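You operate a simulated robot arm through the tools that you are given. There is no shell and no other tool.

The job below is to be done with a simulated robot arm. You get a single attempt, and the scene is never put back.

Task
Vent the rig, tighten the wet cap nut, then pump back up to 3 bar.
Fine: shut the rig vent before pumping; leave the dry nuts alone.

The check looks at the end state, three seconds after you hand in, the way a careful person would. Anything else that was tipped, shoved, dropped, spilled or broken makes it a failure. Lids that push on must go on centred and level and be pressed home; caps that screw on are set level and turned clockwise until they are tight.

Robot
A 7-joint arm with a two-finger gripper, fixed in place. Base frame: the origin is on the floor under the middle of its stand, x ahead of it, y to its left, z up; the work surface is at about z = 800. Lengths are in mm, angles in degrees, forces in N, time in s.
With the tool pointing down near the work surface it reaches from about 340 to 720 mm from the base axis. Its first joint turns from -66.0 to 66.0 degrees. Payload 2.45 kg.
The TCP is the grasp point between the finger pads, 26 mm short of the fingertips. In the tool frame z runs along the fingers and y along their closing line. The gripper opens to 96 mm; its body begins 69 mm behind the TCP.
Orientation is that of the tool frame in the base frame, as a unit quaternion [x, y, z, w]. With the fingers straight down and closing along the base's y, the tool's x points along the base's -x, its y along +y and its z along -z.

Tools
- The arm moves only by the tool apply_moves. Its argument "motion" is a list of rows, each an object (a shift or turn left out is 0, a gripper value left out holds the last) with "delta_pos": the shift along the tool's x, y, z in mm, a list of three; "delta_rot": the turn, a rotation vector about the tool's x, y, z in degrees, a list of three; "claw": the closure, from 0 (fully open) to 1 (shut). In form: [{"delta_pos": [tx, ty, tz], "delta_rot": [ax, ay, az], "claw": claw}, ...]. A call has 1 to 20 rows; each row is the pose to reach, as a shift and turn from the pose commanded when the call began, along the tool's axes at that moment. Each row takes 0.2 s and may step no farther than 50 mm and 8.6 degrees from the row before; otherwise, or with a gripper value out of range, the whole call is refused. Where a pose cannot be reached the arm comes as near as it can. A force on the tool above 40 N (or 10 N above the force at the start of the call, whichever is more), or a blocked arm, ends the call early, and 0.2 s more pass. Each finger travels about 50 mm/s and halts on what it meets, pressing with about 30 N; the grip force reading is that of the motor and also rises with nothing between the fingers. The clock runs only during rows and for 0.2 s after the last one: add rows that repeat a pose to give the fingers time. It gives the time, the measured TCP pose, the force on the tool (base axes), the opening and the grip force at its end, in the units of the frame above (readings bear some noise), with the torque about the TCP (base axes, N m) and any sound that the robot's microphone picked up.
- Cameras (640 x 400 px; columns grow to the right, rows downward): "scene" is fixed at [166.8, -408.8, 1426]; the picture's right is [0.67, -0.75, 0.00], its down [-0.49, -0.43, -0.76] and it looks along [0.57, 0.50, -0.65] (base axes); focal length 337 px, centre (320, 200). "wrist" rides on the gripper at [82, 3, -98] in the tool frame; the picture's right is [-0.04, 1.00, 0.00], its down [-0.73, -0.03, -0.68] and it looks along [-0.68, -0.03, 0.73] (tool axes); focal length 256 px, centre (320, 200). There is no depth. A picture from a camera that has moved, and an enlarged one, comes with that camera's place and axes in the base frame and with its lens. The place of the scene camera against the robot may be out by one fixed shift of up to 18 mm in any direction.
- snapshot(camera): a new picture of that camera. No time passes.
- enlarge(camera, box): a new picture of the part [left, top, right, bottom] of that camera's present view, enlarged. No time passes.
- close_job(): hands the job in; it is judged then, once.

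Nothing tells you positions but the pictures and the camera data. Unless the task says otherwise, let go and move clear before handing in.

The tools are called as name(argument=value, ...) on one line, values as JSON. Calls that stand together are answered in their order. apply_moves: Moves the arm, as the interface text tells. Its arguments: {"type":"object","properties":{"motion":{"type":"array","items":{"type":"object","properties":{"delta_pos":{"type":"array","items":{"type":"number"}},"delta_rot":{"type":"array","items":{"type":"number"}},"claw":{"type":"number"}}}}},"required":["motion"]} The other tools are called the same way: snapshot (camera) takes a picture; enlarge (camera, box) takes an enlarged picture of a part of a camera's view; close_job () hands the job in.

At the start:

```text
clock: 0.0
ee_pos: [465.6, -148.9, 1145.6]
tcp_rot: [0.0, 1.0, 0.0, 0.0]
force: [0.3, 0.0, 0.7]
moment: [0.01, 0.0, 0.02]
gripper_width: 95.9
grip_force: 0.0
```

scene: 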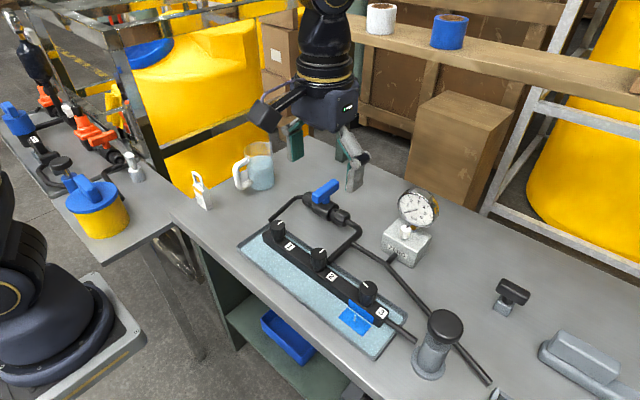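
wrist: 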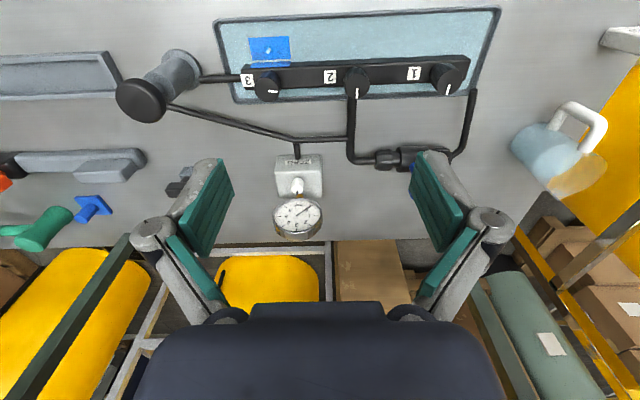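

I see a rig with a manifold carrying three cap nuts labelled 1, 2 and 3, a blue-handled valve, a gauge block, a pump (a cylinder with a black knob) and a tray. I'll look closer before moving anything.

enlarge(camera="scene", box=[230, 170, 430, 295])

enlarge(camera="scene", box=[320, 250, 520, 375])

enlarge(camera="scene", box=[370, 180, 450, 270])

enlarge(camera="wrist", box=[200, 0, 520, 200])

enlarge(camera="scene", box=[0, 50, 260, 250])

enlarge(camera="scene", box=[440, 250, 640, 400])

```text
3.20 times, centred on (330, 232) of scene
camera zoom: at [166.8, -408.8, 1426.0], right [0.67, -0.75, 0.0], down [-0.49, -0.43, -0.76], along [0.57, 0.5, -0.65], focal length 1077 px, centre (288, 96)
```

zoom: 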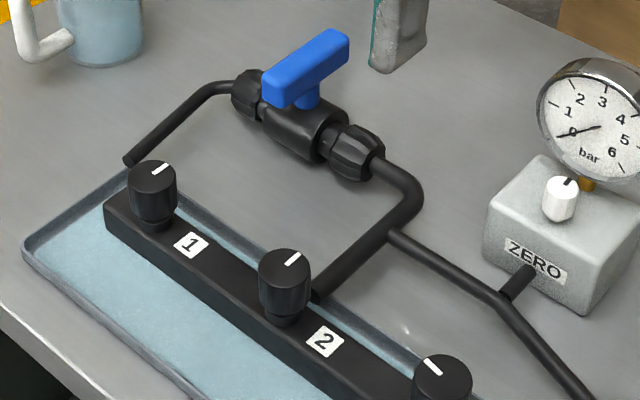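

```text
3.20 times, centred on (420, 312) of scene
camera zoom: at [166.8, -408.8, 1426.0], right [0.67, -0.75, 0.0], down [-0.49, -0.43, -0.76], along [0.57, 0.5, -0.65], focal length 1077 px, centre (0, -160)
```

zoom: 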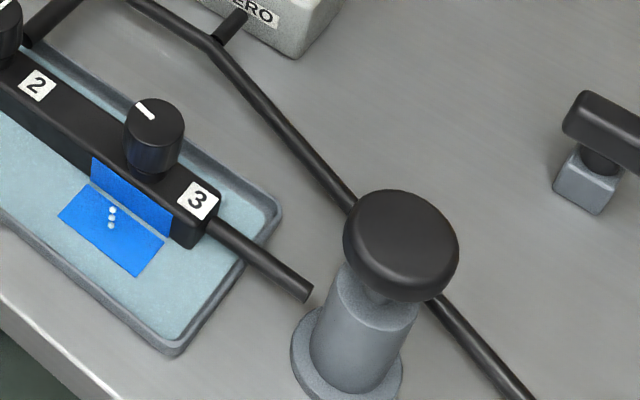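

```text
4.44 times, centred on (410, 225) of scene
camera zoom: at [166.8, -408.8, 1426.0], right [0.67, -0.75, 0.0], down [-0.49, -0.43, -0.76], along [0.57, 0.5, -0.65], focal length 1496 px, centre (-80, 89)
```

zoom: 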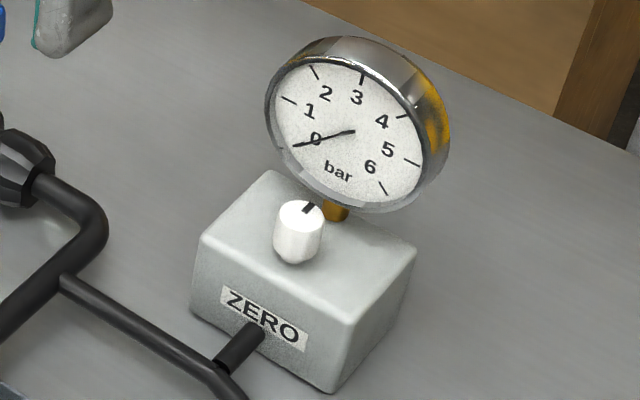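

```text
2.00 times, centred on (360, 100) of wrist
camera zoom: at [384.4, -145.0, 1242.5], right [0.04, 1.0, 0.0], down [0.73, -0.03, 0.68], along [0.68, -0.03, -0.73], focal length 512 px, centre (240, 400)
```

zoom: 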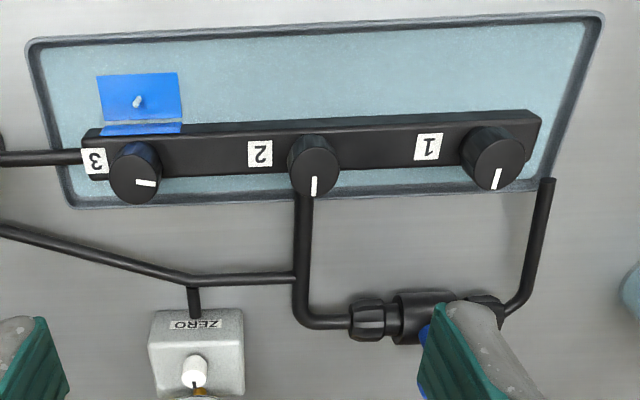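

```text
2.00 times, centred on (130, 150) of scene
camera zoom: at [166.8, -408.8, 1426.0], right [0.67, -0.75, 0.0], down [-0.49, -0.43, -0.76], along [0.57, 0.5, -0.65], focal length 673 px, centre (700, 300)
```

zoom: 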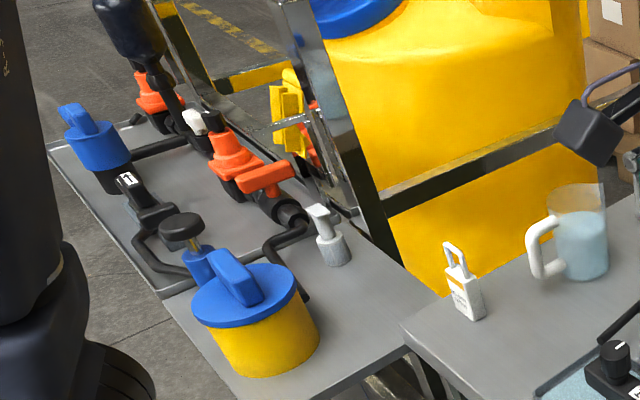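

```text
2.67 times, centred on (540, 325) of scene
camera zoom: at [166.8, -408.8, 1426.0], right [0.67, -0.75, 0.0], down [-0.49, -0.43, -0.76], along [0.57, 0.5, -0.65], focal length 898 px, centre (-267, -133)
```

zoom: 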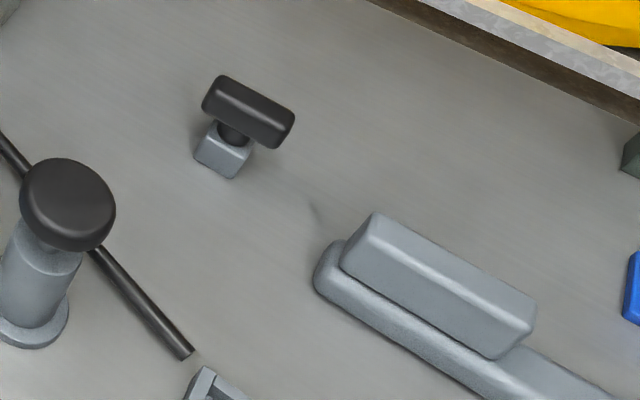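

The gauge needle seems to sit near 0 in the scene view, so I need closer views of the gauge, the pump and the objects at the table's far end.

enlarge(camera="wrist", box=[250, 140, 350, 250])

enlarge(camera="wrist", box=[0, 30, 240, 250])

enlarge(camera="scene", box=[330, 270, 400, 345])

enlarge(camera="wrist", box=[220, 20, 340, 110])

enlarge(camera="scene", box=[540, 100, 640, 400])

enlarge(camera="scene", box=[255, 205, 395, 320])

```text
3.64 times, centred on (300, 195) of wrist
camera zoom: at [384.4, -145.0, 1242.5], right [0.04, 1.0, 0.0], down [0.73, -0.03, 0.68], along [0.68, -0.03, -0.73], focal length 931 px, centre (393, 218)
```

zoom: 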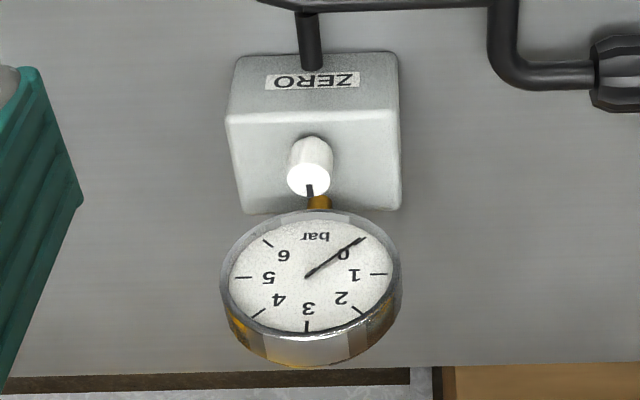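

```text
1.82 times, centred on (120, 140) of wrist
camera zoom: at [384.4, -145.0, 1242.5], right [0.04, 1.0, 0.0], down [0.73, -0.03, 0.68], along [0.68, -0.03, -0.73], focal length 465 px, centre (684, 309)
```

zoom: 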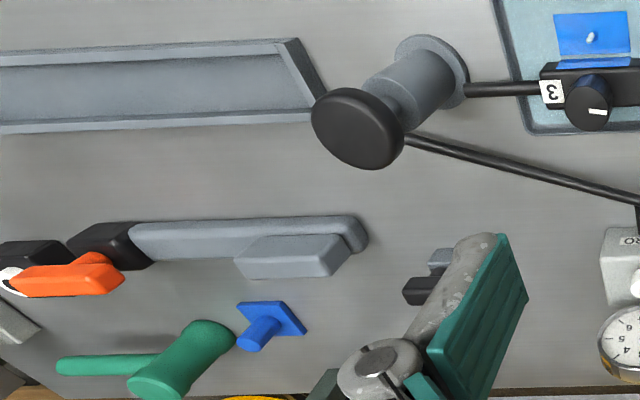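

```text
5.33 times, centred on (365, 308) of scene
camera zoom: at [166.8, -408.8, 1426.0], right [0.67, -0.75, 0.0], down [-0.49, -0.43, -0.76], along [0.57, 0.5, -0.65], focal length 1796 px, centre (80, -373)
```

zoom: 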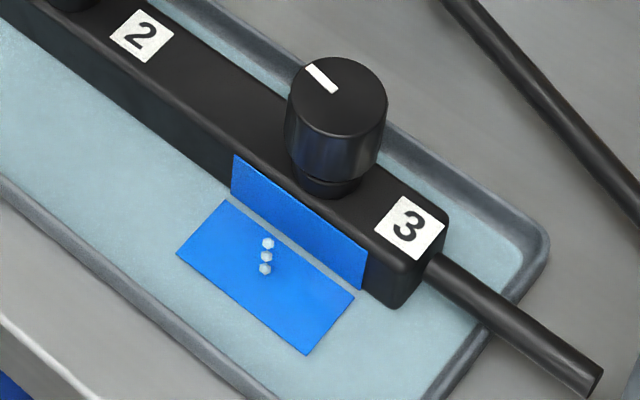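

```text
4.44 times, centred on (280, 65) of wrist
camera zoom: at [384.4, -145.0, 1242.5], right [0.04, 1.0, 0.0], down [0.73, -0.03, 0.68], along [0.68, -0.03, -0.73], focal length 1138 px, centre (498, 800)
```

zoom: 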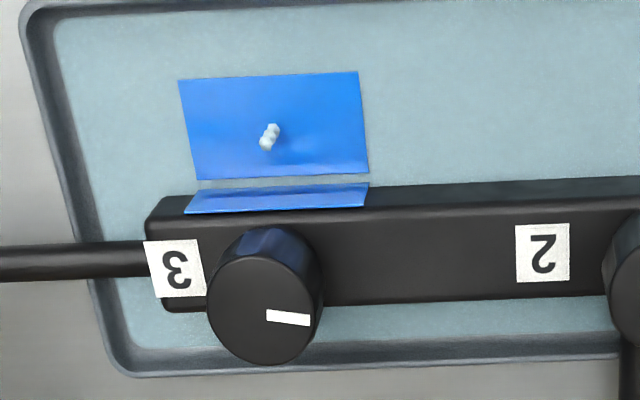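

```text
1.33 times, centred on (590, 250) of scene
camera zoom: at [166.8, -408.8, 1426.0], right [0.67, -0.75, 0.0], down [-0.49, -0.43, -0.76], along [0.57, 0.5, -0.65], focal length 449 px, centre (-40, 133)
```

zoom: 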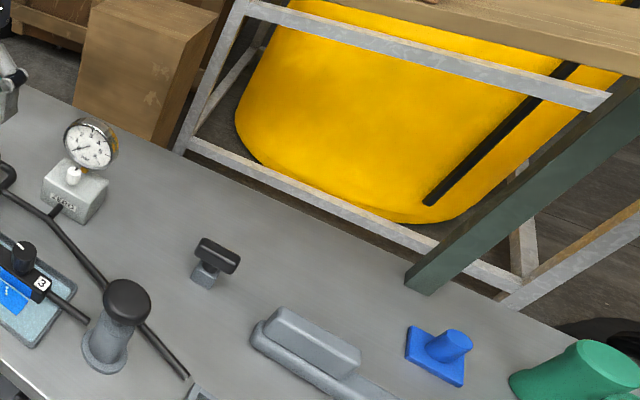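

```text
3.48 times, centred on (325, 262) of scene
camera zoom: at [166.8, -408.8, 1426.0], right [0.67, -0.75, 0.0], down [-0.49, -0.43, -0.76], along [0.57, 0.5, -0.65], focal length 1171 px, centre (303, -17)
```

zoom: 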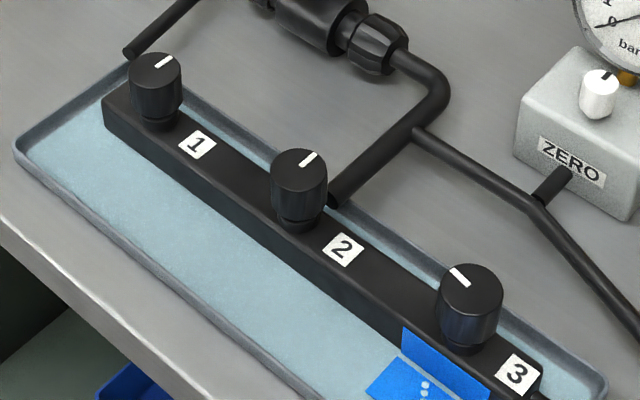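

The three nuts sit in a row along y at about x=509, with nut 3 near (510,-225), nut 2 near (510,-100) and nut 1 near (509,24). Nut 3 has drops on its blue paper. The blue-handled vent valve is near (663,5) and its handle lies across the pipe, so it is closed. I'll move over the valve for a closer look.

apply_moves(motion=[{"delta_pos": [-30, 26, 24]}, {"delta_pos": [-60, 52, 48]}, {"delta_pos": [-90, 78, 72]}, {"delta_pos": [-120, 104, 96]}, {"delta_pos": [-150, 130, 120]}, {"delta_pos": [-174, 154, 145]}, {"delta_pos": [-174, 154, 145]}])

snapshot(camera="wrist")

snapshot(camera="scene")

```text
clock: 1.6
ee_pos: [639.6, 4.6, 996.9]
tcp_rot: [0.0, 1.0, 0.0, -0.001]
force: [-0.2, -0.8, -0.5]
moment: [0.0, 0.0, -0.02]
gripper_width: 96.0
grip_force: 0.0
```

```text
taken
camera wrist: at [558.2, 9.0, 1094.5], right [0.04, 1.0, 0.0], down [0.73, -0.03, 0.68], along [0.68, -0.03, -0.73], focal length 256 px, centre (320, 200)
```

wrist: 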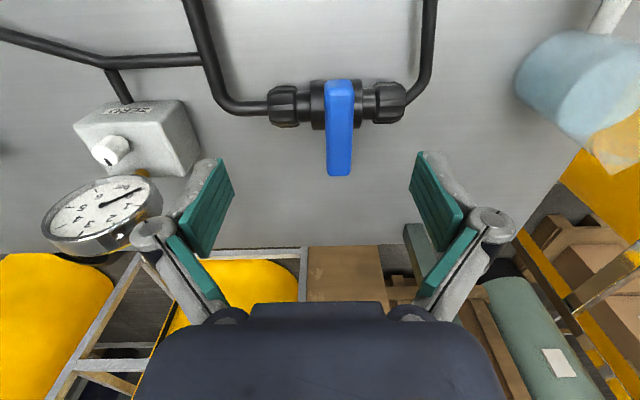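

```text
taken
```

scene: 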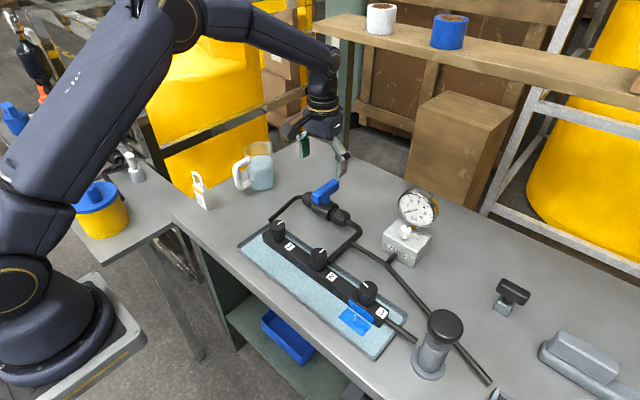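

The valve with its blue lever is now in view at roughly (665,10). I'll zoom in to see where the pivot is.

enlarge(camera="wrist", box=[250, 50, 430, 190])

enlarge(camera="scene", box=[280, 165, 370, 235])

enlarge(camera="wrist", box=[30, 80, 210, 270])

```text
2.86 times, centred on (340, 120) of wrist
camera zoom: at [558.2, 9.0, 1094.5], right [0.04, 1.0, 0.0], down [0.73, -0.03, 0.68], along [0.68, -0.03, -0.73], focal length 731 px, centre (263, 429)
```

zoom: 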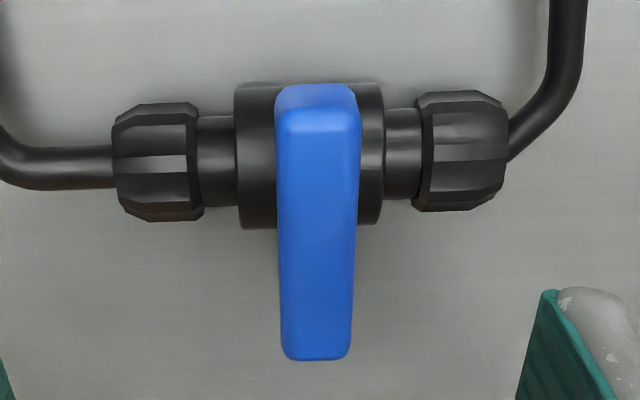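

```text
5.71 times, centred on (325, 200) of scene
camera zoom: at [166.9, -408.7, 1426.0], right [0.67, -0.75, 0.0], down [-0.49, -0.43, -0.76], along [0.57, 0.5, -0.65], focal length 1924 px, centre (291, 200)
```

zoom: 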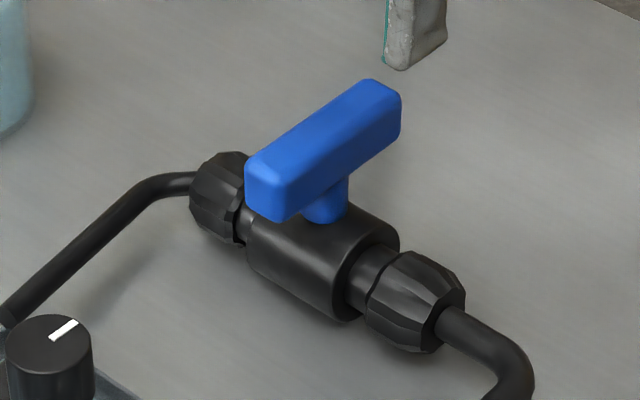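

```text
2.11 times, centred on (120, 175) of wrist
camera zoom: at [558.2, 9.0, 1094.5], right [0.04, 1.0, 0.0], down [0.73, -0.03, 0.68], along [0.68, -0.03, -0.73], focal length 539 px, centre (741, 253)
```

zoom: 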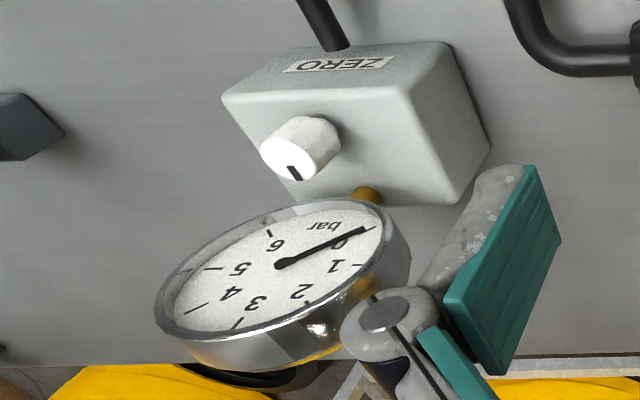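

The lever is a bar centred on its stem near (670,21), with its top around z=890. It lies along x, so the fingers as they are now can straddle it. I'll drop to just above it and check the alignment.

apply_moves(motion=[{"delta_pos": [-15, 8, 30]}, {"delta_pos": [-30, 15.5, 62]}, {"delta_pos": [-30, 15.5, 62]}])

snapshot(camera="wrist")

enlarge(camera="scene", box=[270, 120, 380, 240])

```text
clock: 2.4
ee_pos: [666.7, 18.7, 937.5]
tcp_rot: [-0.001, 1.0, -0.001, 0.0]
force: [-0.9, -0.1, 0.2]
moment: [-0.04, -0.02, 0.05]
gripper_width: 95.9
grip_force: 0.0
```

```text
taken
camera wrist: at [586.0, 24.1, 1034.6], right [0.04, 1.0, 0.0], down [0.73, -0.03, 0.68], along [0.68, -0.03, -0.73], focal length 256 px, centre (320, 200)
```

wrist: 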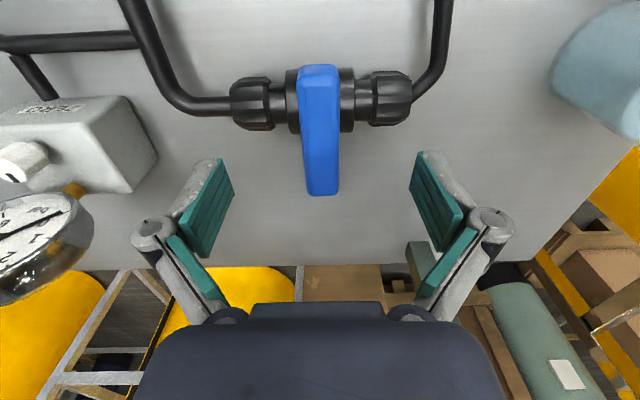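

```text
3.33 times, centred on (325, 180) of scene
camera zoom: at [166.9, -408.8, 1426.0], right [0.67, -0.75, 0.0], down [-0.49, -0.43, -0.76], along [0.57, 0.5, -0.65], focal length 1122 px, centre (303, 267)
```

zoom: 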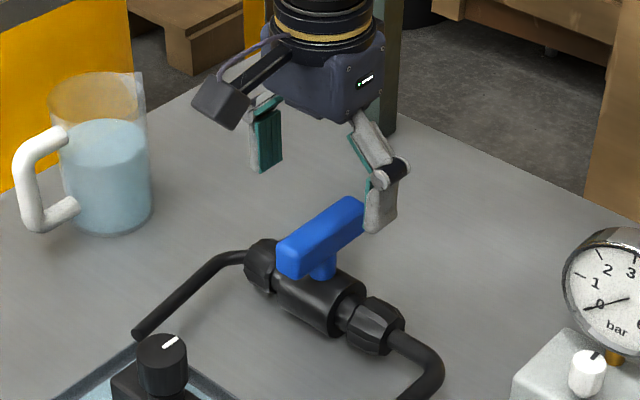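

enlarge(camera="wrist", box=[220, 50, 420, 210])

```text
2.50 times, centred on (320, 130) of wrist
camera zoom: at [586.0, 24.1, 1034.6], right [0.04, 1.0, 0.0], down [0.73, -0.03, 0.68], along [0.68, -0.03, -0.73], focal length 640 px, centre (320, 375)
```

zoom: 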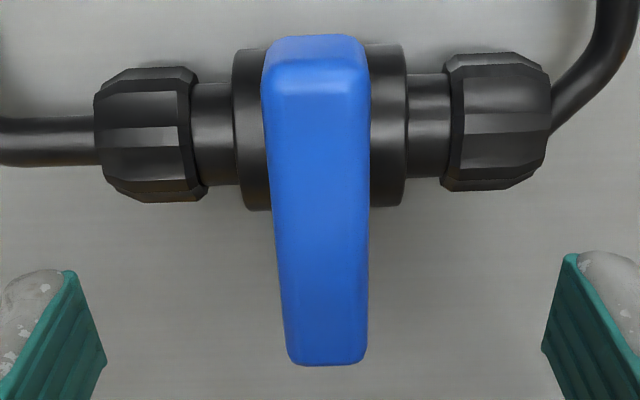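

apply_moves(motion=[{"delta_pos": [-1, 0.2, 20]}, {"delta_pos": [-1.4, 0.2, 40]}, {"delta_pos": [-1.4, 0.2, 57]}, {"delta_pos": [-1.4, 0.2, 57]}, {"delta_pos": [-1.4, 0.2, 57]}])

snapshot(camera="wrist")

enlarge(camera="scene", box=[270, 120, 380, 240])

```text
clock: 3.6
ee_pos: [671.7, 21.4, 879.5]
tcp_rot: [0.0, 1.0, 0.0, 0.0]
force: [-0.8, 0.4, 0.3]
moment: [-0.02, 0.01, 0.03]
gripper_width: 96.1
grip_force: 0.1
```

```text
taken
camera wrist: at [589.4, 25.5, 978.1], right [0.04, 1.0, 0.0], down [0.73, -0.03, 0.68], along [0.68, -0.03, -0.73], focal length 256 px, centre (320, 200)
```

wrist: 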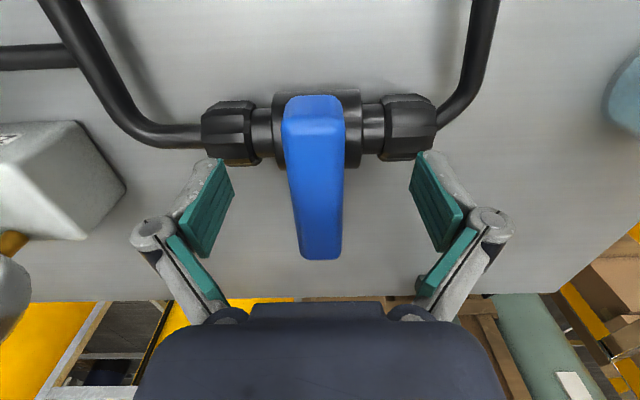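

```text
3.33 times, centred on (325, 180) of scene
camera zoom: at [166.8, -408.8, 1426.0], right [0.67, -0.75, 0.0], down [-0.49, -0.43, -0.76], along [0.57, 0.5, -0.65], focal length 1122 px, centre (303, 267)
```

zoom: 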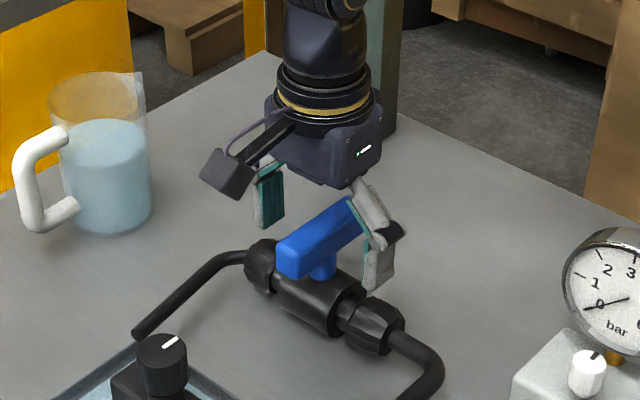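

enlarge(camera="wrist", box=[240, 75, 400, 275])

enlarge(camera="scene", box=[300, 170, 360, 215])

```text
2.00 times, centred on (320, 175) of wrist
camera zoom: at [589.4, 25.5, 978.1], right [0.04, 1.0, 0.0], down [0.73, -0.03, 0.68], along [0.68, -0.03, -0.73], focal length 512 px, centre (320, 250)
```

zoom: 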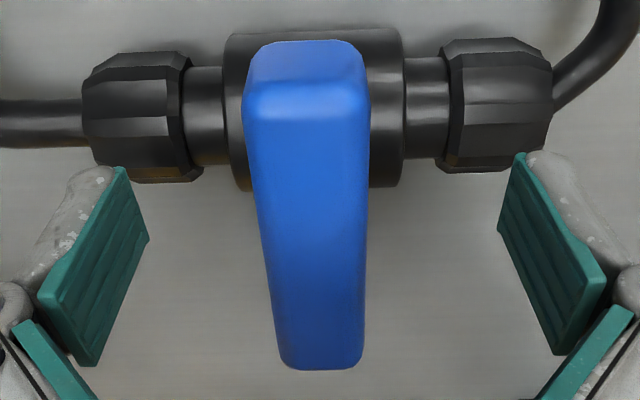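

```text
8.89 times, centred on (330, 192) of scene
camera zoom: at [166.8, -408.8, 1426.0], right [0.67, -0.75, 0.0], down [-0.49, -0.43, -0.76], along [0.57, 0.5, -0.65], focal length 2993 px, centre (231, 267)
```

zoom: 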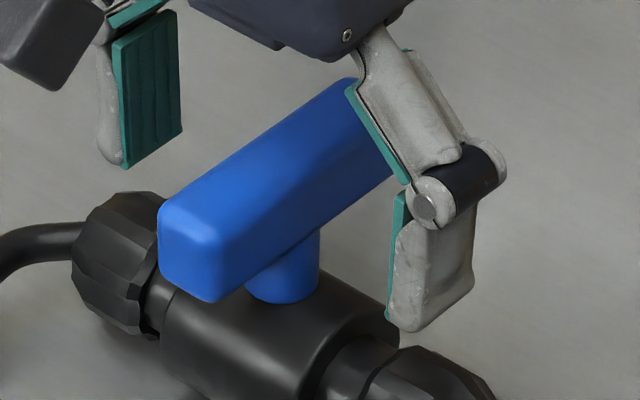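

The lever spans x of about 630 to 713 and z of about 872 to 895, centred at (671.5,21). The TCP is right on it, so I'll close the gripper.

apply_moves(motion=[{"claw": 0.5}, {"claw": 0.7}, {"claw": 1.0}, {"claw": 1.0}, {"claw": 1.0}, {"claw": 1.0}])

```text
clock: 5.0
ee_pos: [671.3, 19.0, 881.0]
tcp_rot: [0.001, 1.0, -0.001, -0.001]
force: [-0.8, -6.8, 0.0]
moment: [-0.09, 0.04, 0.02]
gripper_width: 23.1
grip_force: 42.9
```

The lever is gripped at 23 mm wide. I'll try a small counter-clockwise turn seen from above, which is the usual opening direction, and watch the torque.

apply_moves(motion=[{"delta_rot": [0, 0, -4]}, {"delta_rot": [0, 0, -8]}, {"delta_rot": [0, 0, -8]}])

enlarge(camera="scene", box=[300, 170, 360, 215])

enlarge(camera="scene", box=[370, 180, 450, 270])

```text
clock: 5.8
ee_pos: [671.5, 20.4, 880.9]
tcp_rot: [-0.069, 0.998, 0.0, 0.0]
force: [-7.2, -9.0, 8.5]
moment: [-0.03, -0.23, -0.03]
gripper_width: 22.8
grip_force: 44.9
```

```text
8.89 times, centred on (330, 192) of scene
camera zoom: at [166.4, -409.0, 1426.0], right [0.67, -0.75, 0.0], down [-0.49, -0.43, -0.76], along [0.57, 0.5, -0.65], focal length 2993 px, centre (231, 267)
```

zoom: 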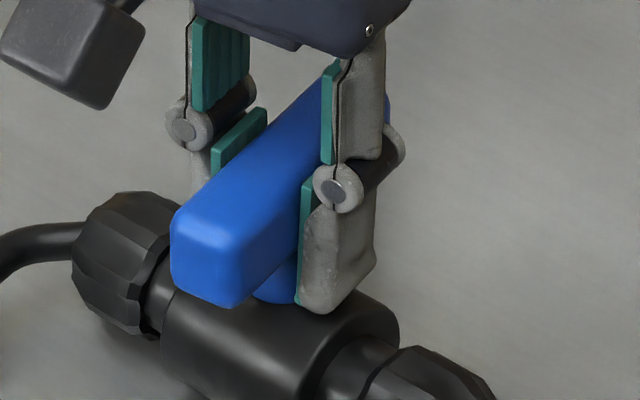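

```text
4.44 times, centred on (410, 225) of scene
camera zoom: at [166.4, -409.0, 1426.0], right [0.67, -0.75, 0.0], down [-0.49, -0.43, -0.76], along [0.57, 0.5, -0.65], focal length 1496 px, centre (-80, 89)
```

zoom: 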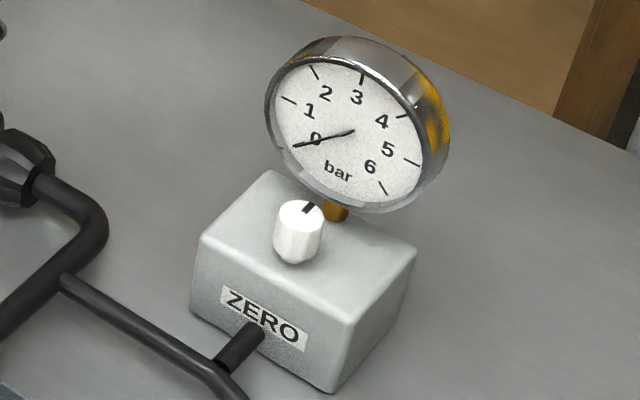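

The lever follows freely with little torque. I'll keep turning counter-clockwise in steps and watch the force.

apply_moves(motion=[{"delta_rot": [0, 0, -8]}, {"delta_rot": [0, 0, -16]}, {"delta_rot": [0, 0, -24]}, {"delta_rot": [0, 0, -24]}])

```text
clock: 6.8
ee_pos: [672.2, 20.6, 880.4]
tcp_rot: [-0.277, 0.961, 0.0, 0.0]
force: [-15.0, -9.0, 12.3]
moment: [-0.02, 0.11, 0.02]
gripper_width: 22.8
grip_force: 44.9
```

apply_moves(motion=[{"delta_pos": [1, 0, -0.5], "delta_rot": [0, 0, -8]}, {"delta_pos": [1, 0, -0.5], "delta_rot": [0, 0, -16]}, {"delta_pos": [1, 0, -0.5], "delta_rot": [0, 0, -24]}, {"delta_pos": [1, 0, -0.5], "delta_rot": [0, 0, -24]}])

snapshot(camera="wrist")

enlarge(camera="scene", box=[370, 180, 450, 270])

```text
clock: 7.8
ee_pos: [669.4, 21.2, 879.6]
tcp_rot: [-0.47, 0.883, 0.0, 0.001]
force: [18.3, 2.3, -21.3]
moment: [0.49, -0.58, 0.0]
gripper_width: 23.0
grip_force: 45.2
```

```text
taken
camera wrist: at [622.4, -44.3, 977.9], right [-0.81, 0.59, 0.0], down [0.43, 0.59, 0.68], along [0.4, 0.55, -0.73], focal length 256 px, centre (320, 200)
```

wrist: 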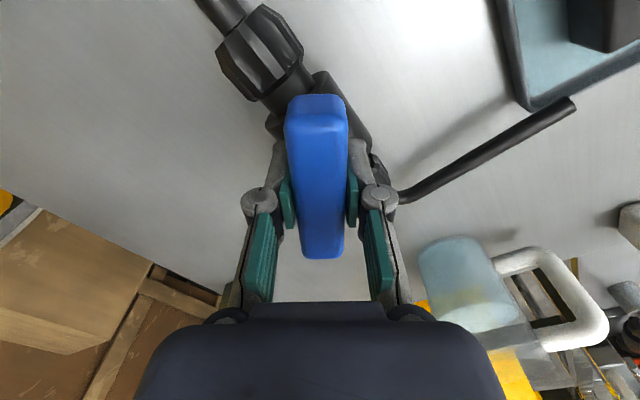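

```text
4.44 times, centred on (410, 225) of scene
camera zoom: at [167.8, -408.7, 1425.9], right [0.67, -0.75, 0.0], down [-0.49, -0.43, -0.76], along [0.57, 0.5, -0.65], focal length 1496 px, centre (-80, 89)
```

zoom: 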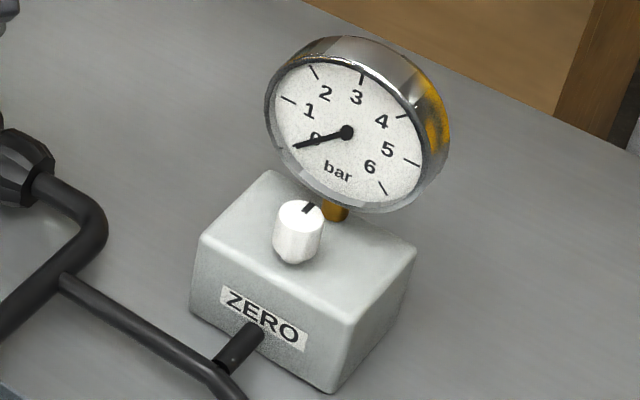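

The lever is 56° round. The arm is very stiff, so I'll make only small shifts to relieve the side force and carry on to 90°.

apply_moves(motion=[{"delta_pos": [-0.3, -0.4, 0.3], "delta_rot": [0, 0, -6]}, {"delta_pos": [-0.3, -0.4, 0.3], "delta_rot": [0, 0, -12]}, {"delta_pos": [-0.3, -0.4, 0.3], "delta_rot": [0, 0, -18]}, {"delta_pos": [-0.3, -0.4, 0.3], "delta_rot": [0, 0, -18]}])

```text
clock: 8.8
ee_pos: [671.0, 20.9, 880.2]
tcp_rot: [-0.603, 0.798, 0.001, -0.001]
force: [1.6, 2.2, -11.9]
moment: [0.94, -0.21, 0.02]
gripper_width: 23.0
grip_force: 44.8
```

apply_moves(motion=[{"delta_pos": [0, 0, 0.2], "delta_rot": [0, 0, -5]}, {"delta_pos": [0, 0, 0.2], "delta_rot": [0, 0, -10]}, {"delta_pos": [0, 0, 0.2], "delta_rot": [0, 0, -15]}, {"delta_pos": [0, 0, 0.2], "delta_rot": [0, 0, -15]}])

snapshot(camera="wrist")

snapshot(camera="scene")

enlarge(camera="scene", box=[370, 180, 450, 270])

```text
clock: 9.8
ee_pos: [670.9, 19.3, 881.3]
tcp_rot: [-0.702, 0.713, 0.001, -0.001]
force: [-7.5, 2.6, -4.9]
moment: [-0.19, 0.16, 0.01]
gripper_width: 22.7
grip_force: 44.8
```

```text
taken
camera wrist: at [666.1, -60.3, 978.7], right [-1.0, 0.06, 0.0], down [0.04, 0.73, 0.68], along [0.04, 0.68, -0.73], focal length 256 px, centre (320, 200)
```

wrist: 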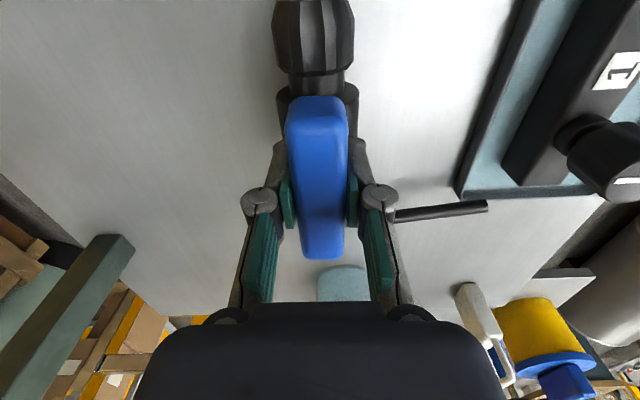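

```text
taken
```

scene: 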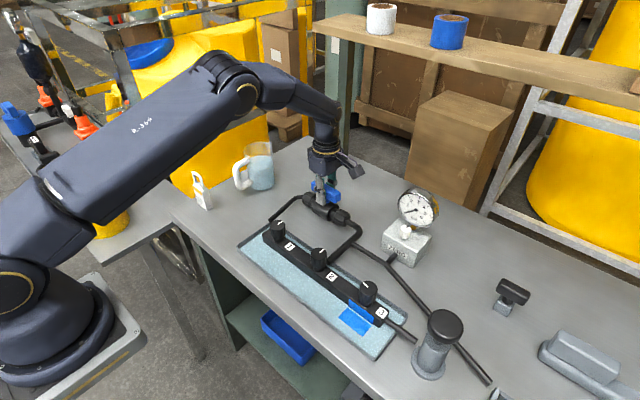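

```text
4.44 times, centred on (410, 225) of scene
camera zoom: at [166.7, -408.7, 1426.1], right [0.67, -0.75, 0.0], down [-0.49, -0.43, -0.76], along [0.57, 0.5, -0.65], focal length 1496 px, centre (-80, 89)
```

zoom: 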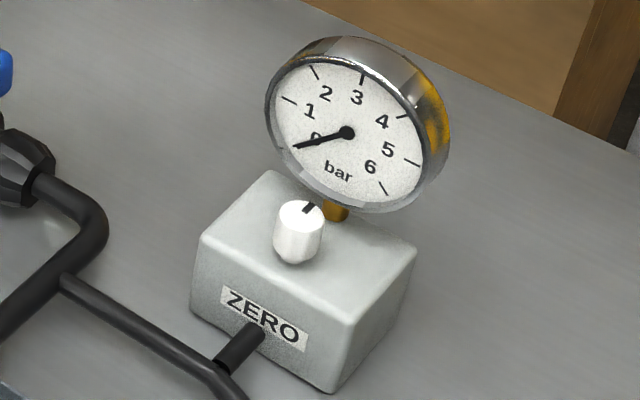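

The lever is now in line with the pipe, so the vent is open and the gauge reads 0. I'll release it, lift clear and check.

apply_moves(motion=[{"claw": 0.5}, {"claw": 0.4}, {"claw": 0.4}, {"delta_pos": [0, 0, -30], "claw": 0.4}, {"delta_pos": [0, 0, -70], "claw": 0.2}, {"delta_pos": [0, 0, -110], "claw": 0.0}, {"delta_pos": [0, 0, -110], "claw": 0.0}])

snapshot(camera="wrist")

enlarge(camera="scene", box=[260, 160, 380, 250])

enlarge(camera="scene", box=[330, 260, 400, 345])

```text
clock: 11.4
ee_pos: [671.3, 20.7, 990.1]
tcp_rot: [-0.701, 0.713, 0.0, 0.001]
force: [0.1, 0.2, -0.2]
moment: [-0.01, 0.03, -0.04]
gripper_width: 96.0
grip_force: 0.1
```

```text
taken
camera wrist: at [666.7, -60.2, 1088.4], right [-1.0, 0.06, 0.0], down [0.04, 0.73, 0.68], along [0.04, 0.68, -0.73], focal length 256 px, centre (320, 200)
```

wrist: 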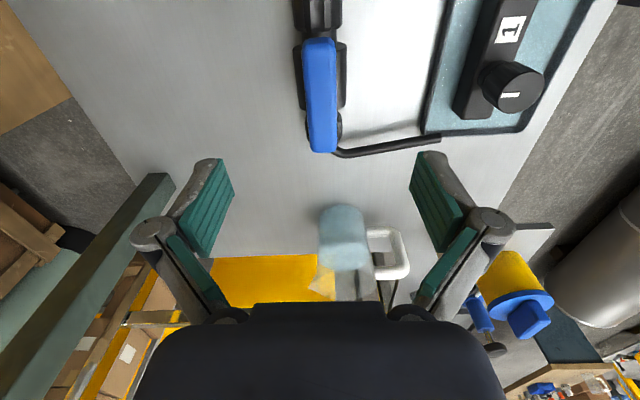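

```text
4.44 times, centred on (320, 205) of scene
camera zoom: at [166.8, -408.8, 1426.0], right [0.67, -0.75, 0.0], down [-0.49, -0.43, -0.76], along [0.57, 0.5, -0.65], focal length 1496 px, centre (320, 178)
```

zoom: 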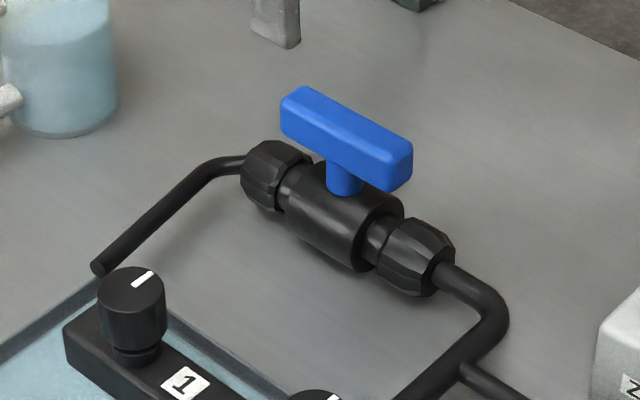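

```text
4.71 times, centred on (365, 302) of scene
camera zoom: at [166.8, -408.8, 1426.0], right [0.67, -0.75, 0.0], down [-0.49, -0.43, -0.76], along [0.57, 0.5, -0.65], focal length 1584 px, centre (108, -282)
```

zoom: 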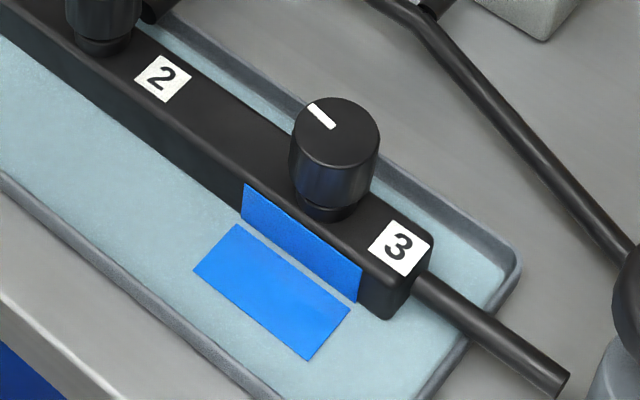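

The drips at nut 3 stopped once I opened the vent, so nut 3 is the wet one. Its mark points along +y while the dry nuts' marks point along +x. I'll move over nut 3 with the tool turned about 45°, which leaves room to twist clockwise while keeping the wrist camera away from the pump.

apply_moves(motion=[{"delta_pos": [35, 22, -8], "delta_rot": [0, 0, 6]}, {"delta_pos": [70, 44, -16], "delta_rot": [0, 0, 12]}, {"delta_pos": [105, 66, -24], "delta_rot": [0, 0, 18]}, {"delta_pos": [140, 88, -30], "delta_rot": [0, 0, 24]}, {"delta_pos": [175, 110, -30], "delta_rot": [0, 0, 30]}, {"delta_pos": [210, 132, -30], "delta_rot": [0, 0, 37]}, {"delta_pos": [248.7, 156.7, -30], "delta_rot": [0, 0, 44]}, {"delta_pos": [248.7, 156.7, -30], "delta_rot": [0, 0, 44]}, {"delta_pos": [248.7, 156.7, -30], "delta_rot": [0, 0, 44]}])

snapshot(camera="wrist")

snapshot(camera="scene")

```text
clock: 13.4
ee_pos: [511.5, -227.3, 1017.7]
tcp_rot: [-0.381, 0.924, 0.0, 0.0]
force: [-0.3, -0.2, -0.1]
moment: [-0.02, 0.0, 0.01]
gripper_width: 95.9
grip_force: 0.0
```

```text
taken
camera wrist: at [450.9, -281.7, 1116.6], right [-0.68, 0.74, 0.0], down [0.54, 0.5, 0.68], along [0.5, 0.46, -0.73], focal length 256 px, centre (320, 200)
```

wrist: 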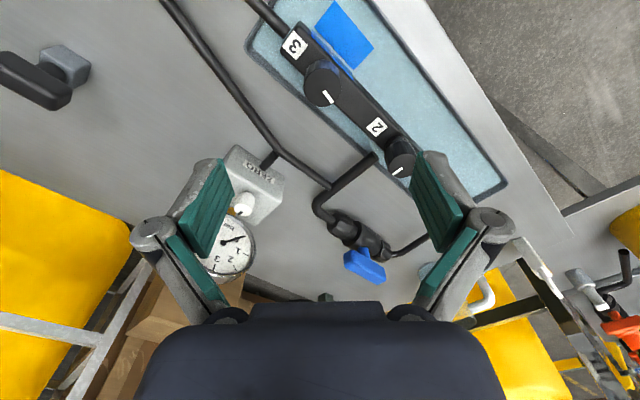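

```text
taken
```

scene: 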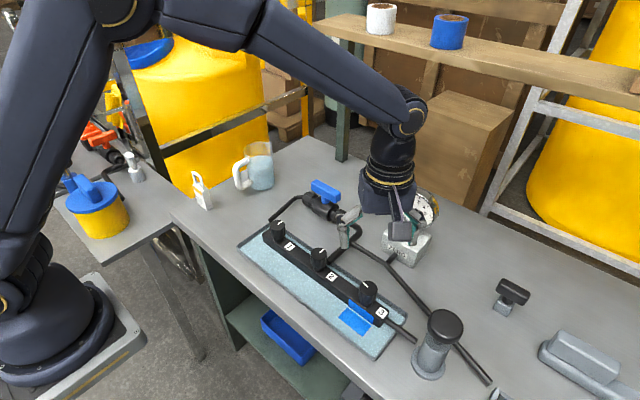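

enlarge(camera="wrist", box=[260, 20, 400, 150])

enlarge(camera="wrist", box=[350, 100, 440, 200])

enlarge(camera="wrist", box=[190, 140, 290, 290])

```text
3.08 times, centred on (330, 85) of wrist
camera zoom: at [450.9, -281.7, 1116.6], right [-0.68, 0.74, 0.0], down [0.54, 0.5, 0.68], along [0.5, 0.46, -0.73], focal length 788 px, centre (289, 554)
```

zoom: 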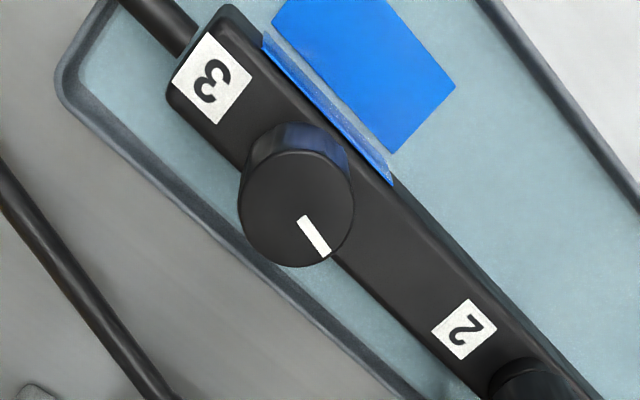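

```text
4.00 times, centred on (395, 150) of wrist
camera zoom: at [450.9, -281.7, 1116.6], right [-0.68, 0.74, 0.0], down [0.54, 0.5, 0.68], along [0.5, 0.46, -0.73], focal length 1024 px, centre (20, 400)
```

zoom: 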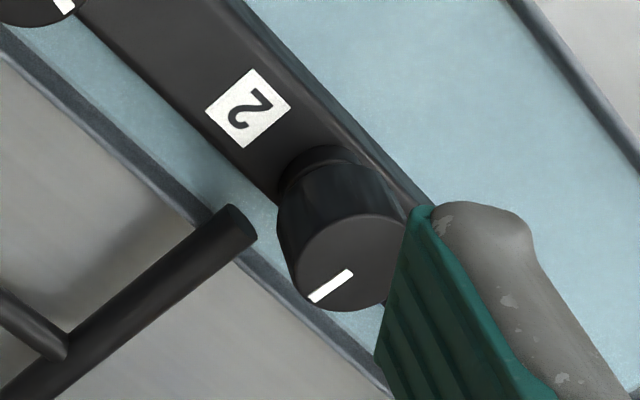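

```text
2.67 times, centred on (240, 215) of wrist
camera zoom: at [450.9, -281.7, 1116.6], right [-0.68, 0.74, 0.0], down [0.54, 0.5, 0.68], along [0.5, 0.46, -0.73], focal length 683 px, centre (533, 160)
```

zoom: 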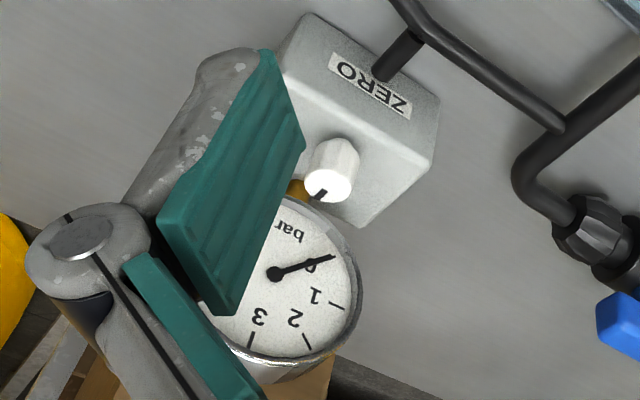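

Nut 3's cap is about 35 mm across with its top near (511,-223,874). The manifold top is at about z=840. I'll descend to just above the nut to refine this.

apply_moves(motion=[{"delta_pos": [-2.3, 0.9, 40]}, {"delta_pos": [-2.3, 0.9, 75]}, {"delta_pos": [-2.3, 0.9, 95]}, {"delta_pos": [-2.3, 0.9, 95]}, {"delta_pos": [-2.3, 0.9, 95]}])

snapshot(camera="wrist")

enlarge(camera="wrist", box=[250, 60, 390, 190])

enlarge(camera="scene", box=[320, 220, 460, 350])

```text
clock: 14.6
ee_pos: [511.2, -224.9, 926.6]
tcp_rot: [-0.383, 0.924, 0.0, 0.0]
force: [0.3, -0.2, 0.7]
moment: [0.01, -0.01, 0.01]
gripper_width: 96.2
grip_force: 0.0
```

```text
taken
camera wrist: at [451.5, -277.8, 1024.1], right [-0.68, 0.74, 0.0], down [0.54, 0.5, 0.68], along [0.5, 0.46, -0.73], focal length 256 px, centre (320, 200)
```

wrist: 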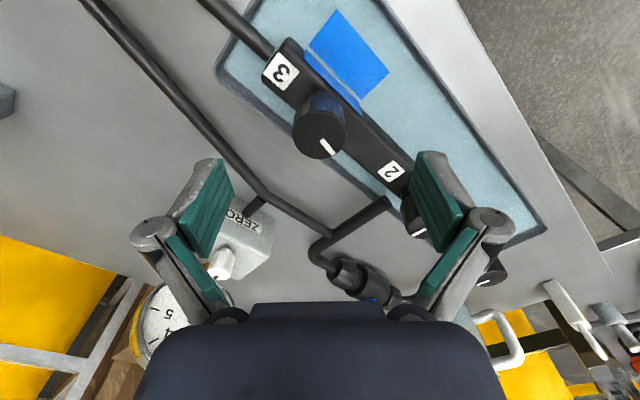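

```text
3.08 times, centred on (320, 125) of wrist
camera zoom: at [451.5, -277.8, 1024.1], right [-0.68, 0.74, 0.0], down [0.54, 0.5, 0.68], along [0.5, 0.46, -0.73], focal length 788 px, centre (320, 431)
```

zoom: 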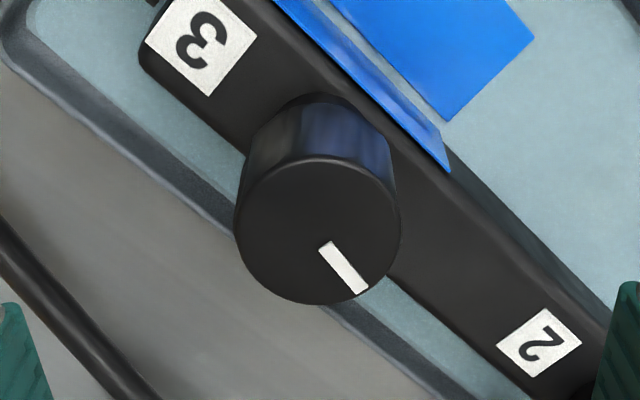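

```text
3.08 times, centred on (390, 285) of scene
camera zoom: at [166.8, -408.8, 1426.0], right [0.67, -0.75, 0.0], down [-0.49, -0.43, -0.76], along [0.57, 0.5, -0.65], focal length 1036 px, centre (105, -62)
```

zoom: 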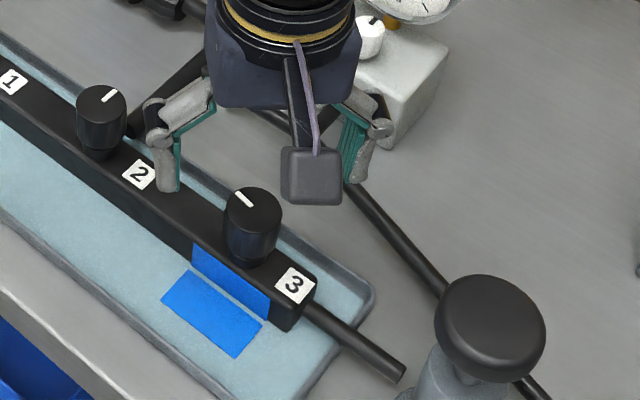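

The cap centre is within about 1 mm of the tool axis. I'll descend so the fingertips sit a few mm above the manifold, then grip the cap.

apply_moves(motion=[{"delta_pos": [-0.8, -1.0, 25]}, {"delta_pos": [-0.8, -1.0, 45]}, {"delta_pos": [-0.8, -1.0, 54]}, {"delta_pos": [-0.8, -1.0, 54]}, {"delta_pos": [-0.8, -1.0, 54]}])

snapshot(camera="wrist")

enlarge(camera="scene", box=[320, 220, 460, 350])

```text
clock: 15.8
ee_pos: [511.9, -224.5, 871.3]
tcp_rot: [-0.382, 0.924, 0.0, 0.0]
force: [0.1, -0.4, 0.2]
moment: [0.0, 0.0, -0.01]
gripper_width: 95.8
grip_force: 0.0
```

```text
taken
camera wrist: at [452.5, -278.9, 969.0], right [-0.68, 0.74, 0.0], down [0.54, 0.5, 0.68], along [0.5, 0.46, -0.73], focal length 256 px, centre (320, 200)
```

wrist: 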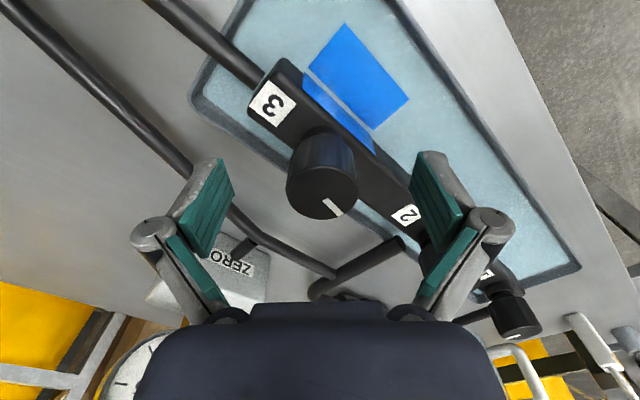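

```text
3.08 times, centred on (390, 285) of scene
camera zoom: at [166.8, -408.8, 1426.0], right [0.67, -0.75, 0.0], down [-0.49, -0.43, -0.76], along [0.57, 0.5, -0.65], focal length 1036 px, centre (105, -62)
```

zoom: 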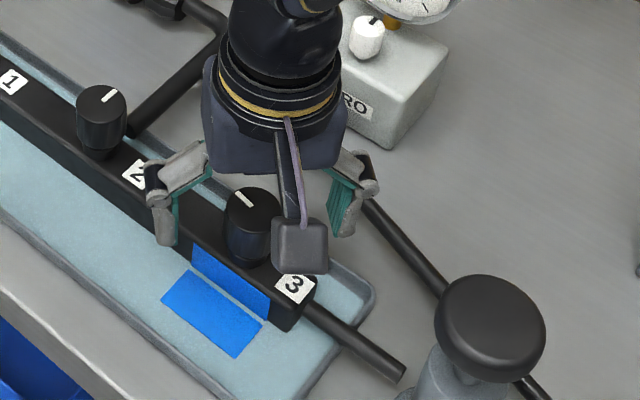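

apply_moves(motion=[{"claw": 0.4}, {"claw": 0.55}, {"claw": 0.7}, {"claw": 1.0}, {"claw": 1.0}, {"claw": 1.0}])

enlarge(camera="scene", box=[320, 220, 460, 350])

```text
clock: 17.2
ee_pos: [511.5, -224.6, 870.8]
tcp_rot: [-0.383, 0.924, 0.002, -0.001]
force: [-9.0, 6.7, 5.5]
moment: [0.06, 0.28, -0.02]
gripper_width: 32.7
grip_force: 45.4
```

```text
3.08 times, centred on (390, 285) of scene
camera zoom: at [166.6, -408.6, 1426.1], right [0.67, -0.75, 0.0], down [-0.49, -0.43, -0.76], along [0.57, 0.5, -0.65], focal length 1036 px, centre (105, -62)
```

zoom: 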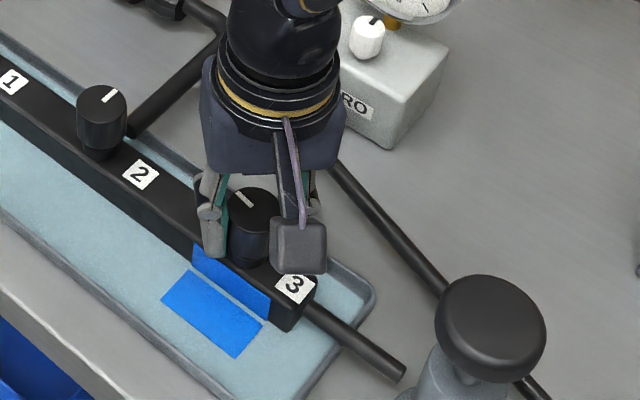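

The cap is gripped at 33 mm. I'll start turning clockwise and watch the torque.

apply_moves(motion=[{"delta_pos": [0, 0.3, 0], "delta_rot": [0, 0, 5]}, {"delta_pos": [0, 0.3, 0], "delta_rot": [0, 0, 10]}, {"delta_pos": [0, 0.3, 0], "delta_rot": [0, 0, 15]}, {"delta_pos": [0, 0.3, 0], "delta_rot": [0, 0, 15]}])

enlarge(camera="scene", box=[320, 220, 460, 350])

enlarge(camera="wrist", box=[240, 120, 400, 260])

```text
clock: 18.2
ee_pos: [511.4, -224.0, 870.7]
tcp_rot: [-0.258, 0.966, 0.002, 0.0]
force: [-7.1, 3.1, -9.2]
moment: [0.39, -0.47, -0.03]
gripper_width: 32.4
grip_force: 45.3
```

```text
3.08 times, centred on (390, 285) of scene
camera zoom: at [166.8, -408.8, 1426.0], right [0.67, -0.75, 0.0], down [-0.49, -0.43, -0.76], along [0.57, 0.5, -0.65], focal length 1036 px, centre (105, -62)
```

zoom: 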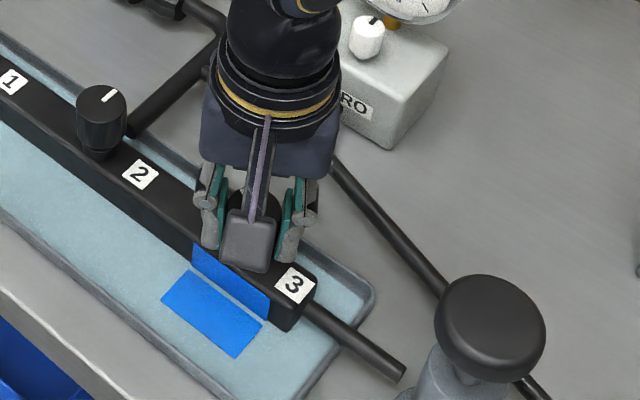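

```text
2.86 times, centred on (320, 190) of wrist
camera zoom: at [439.6, -260.9, 969.1], right [-0.46, 0.89, 0.0], down [0.65, 0.34, 0.68], along [0.6, 0.31, -0.73], focal length 731 px, centre (320, 229)
```

zoom: 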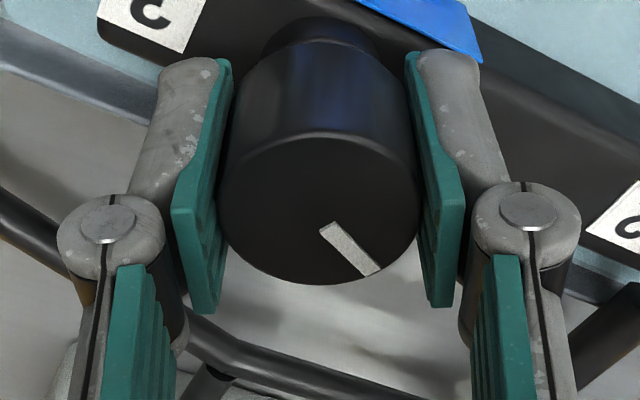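

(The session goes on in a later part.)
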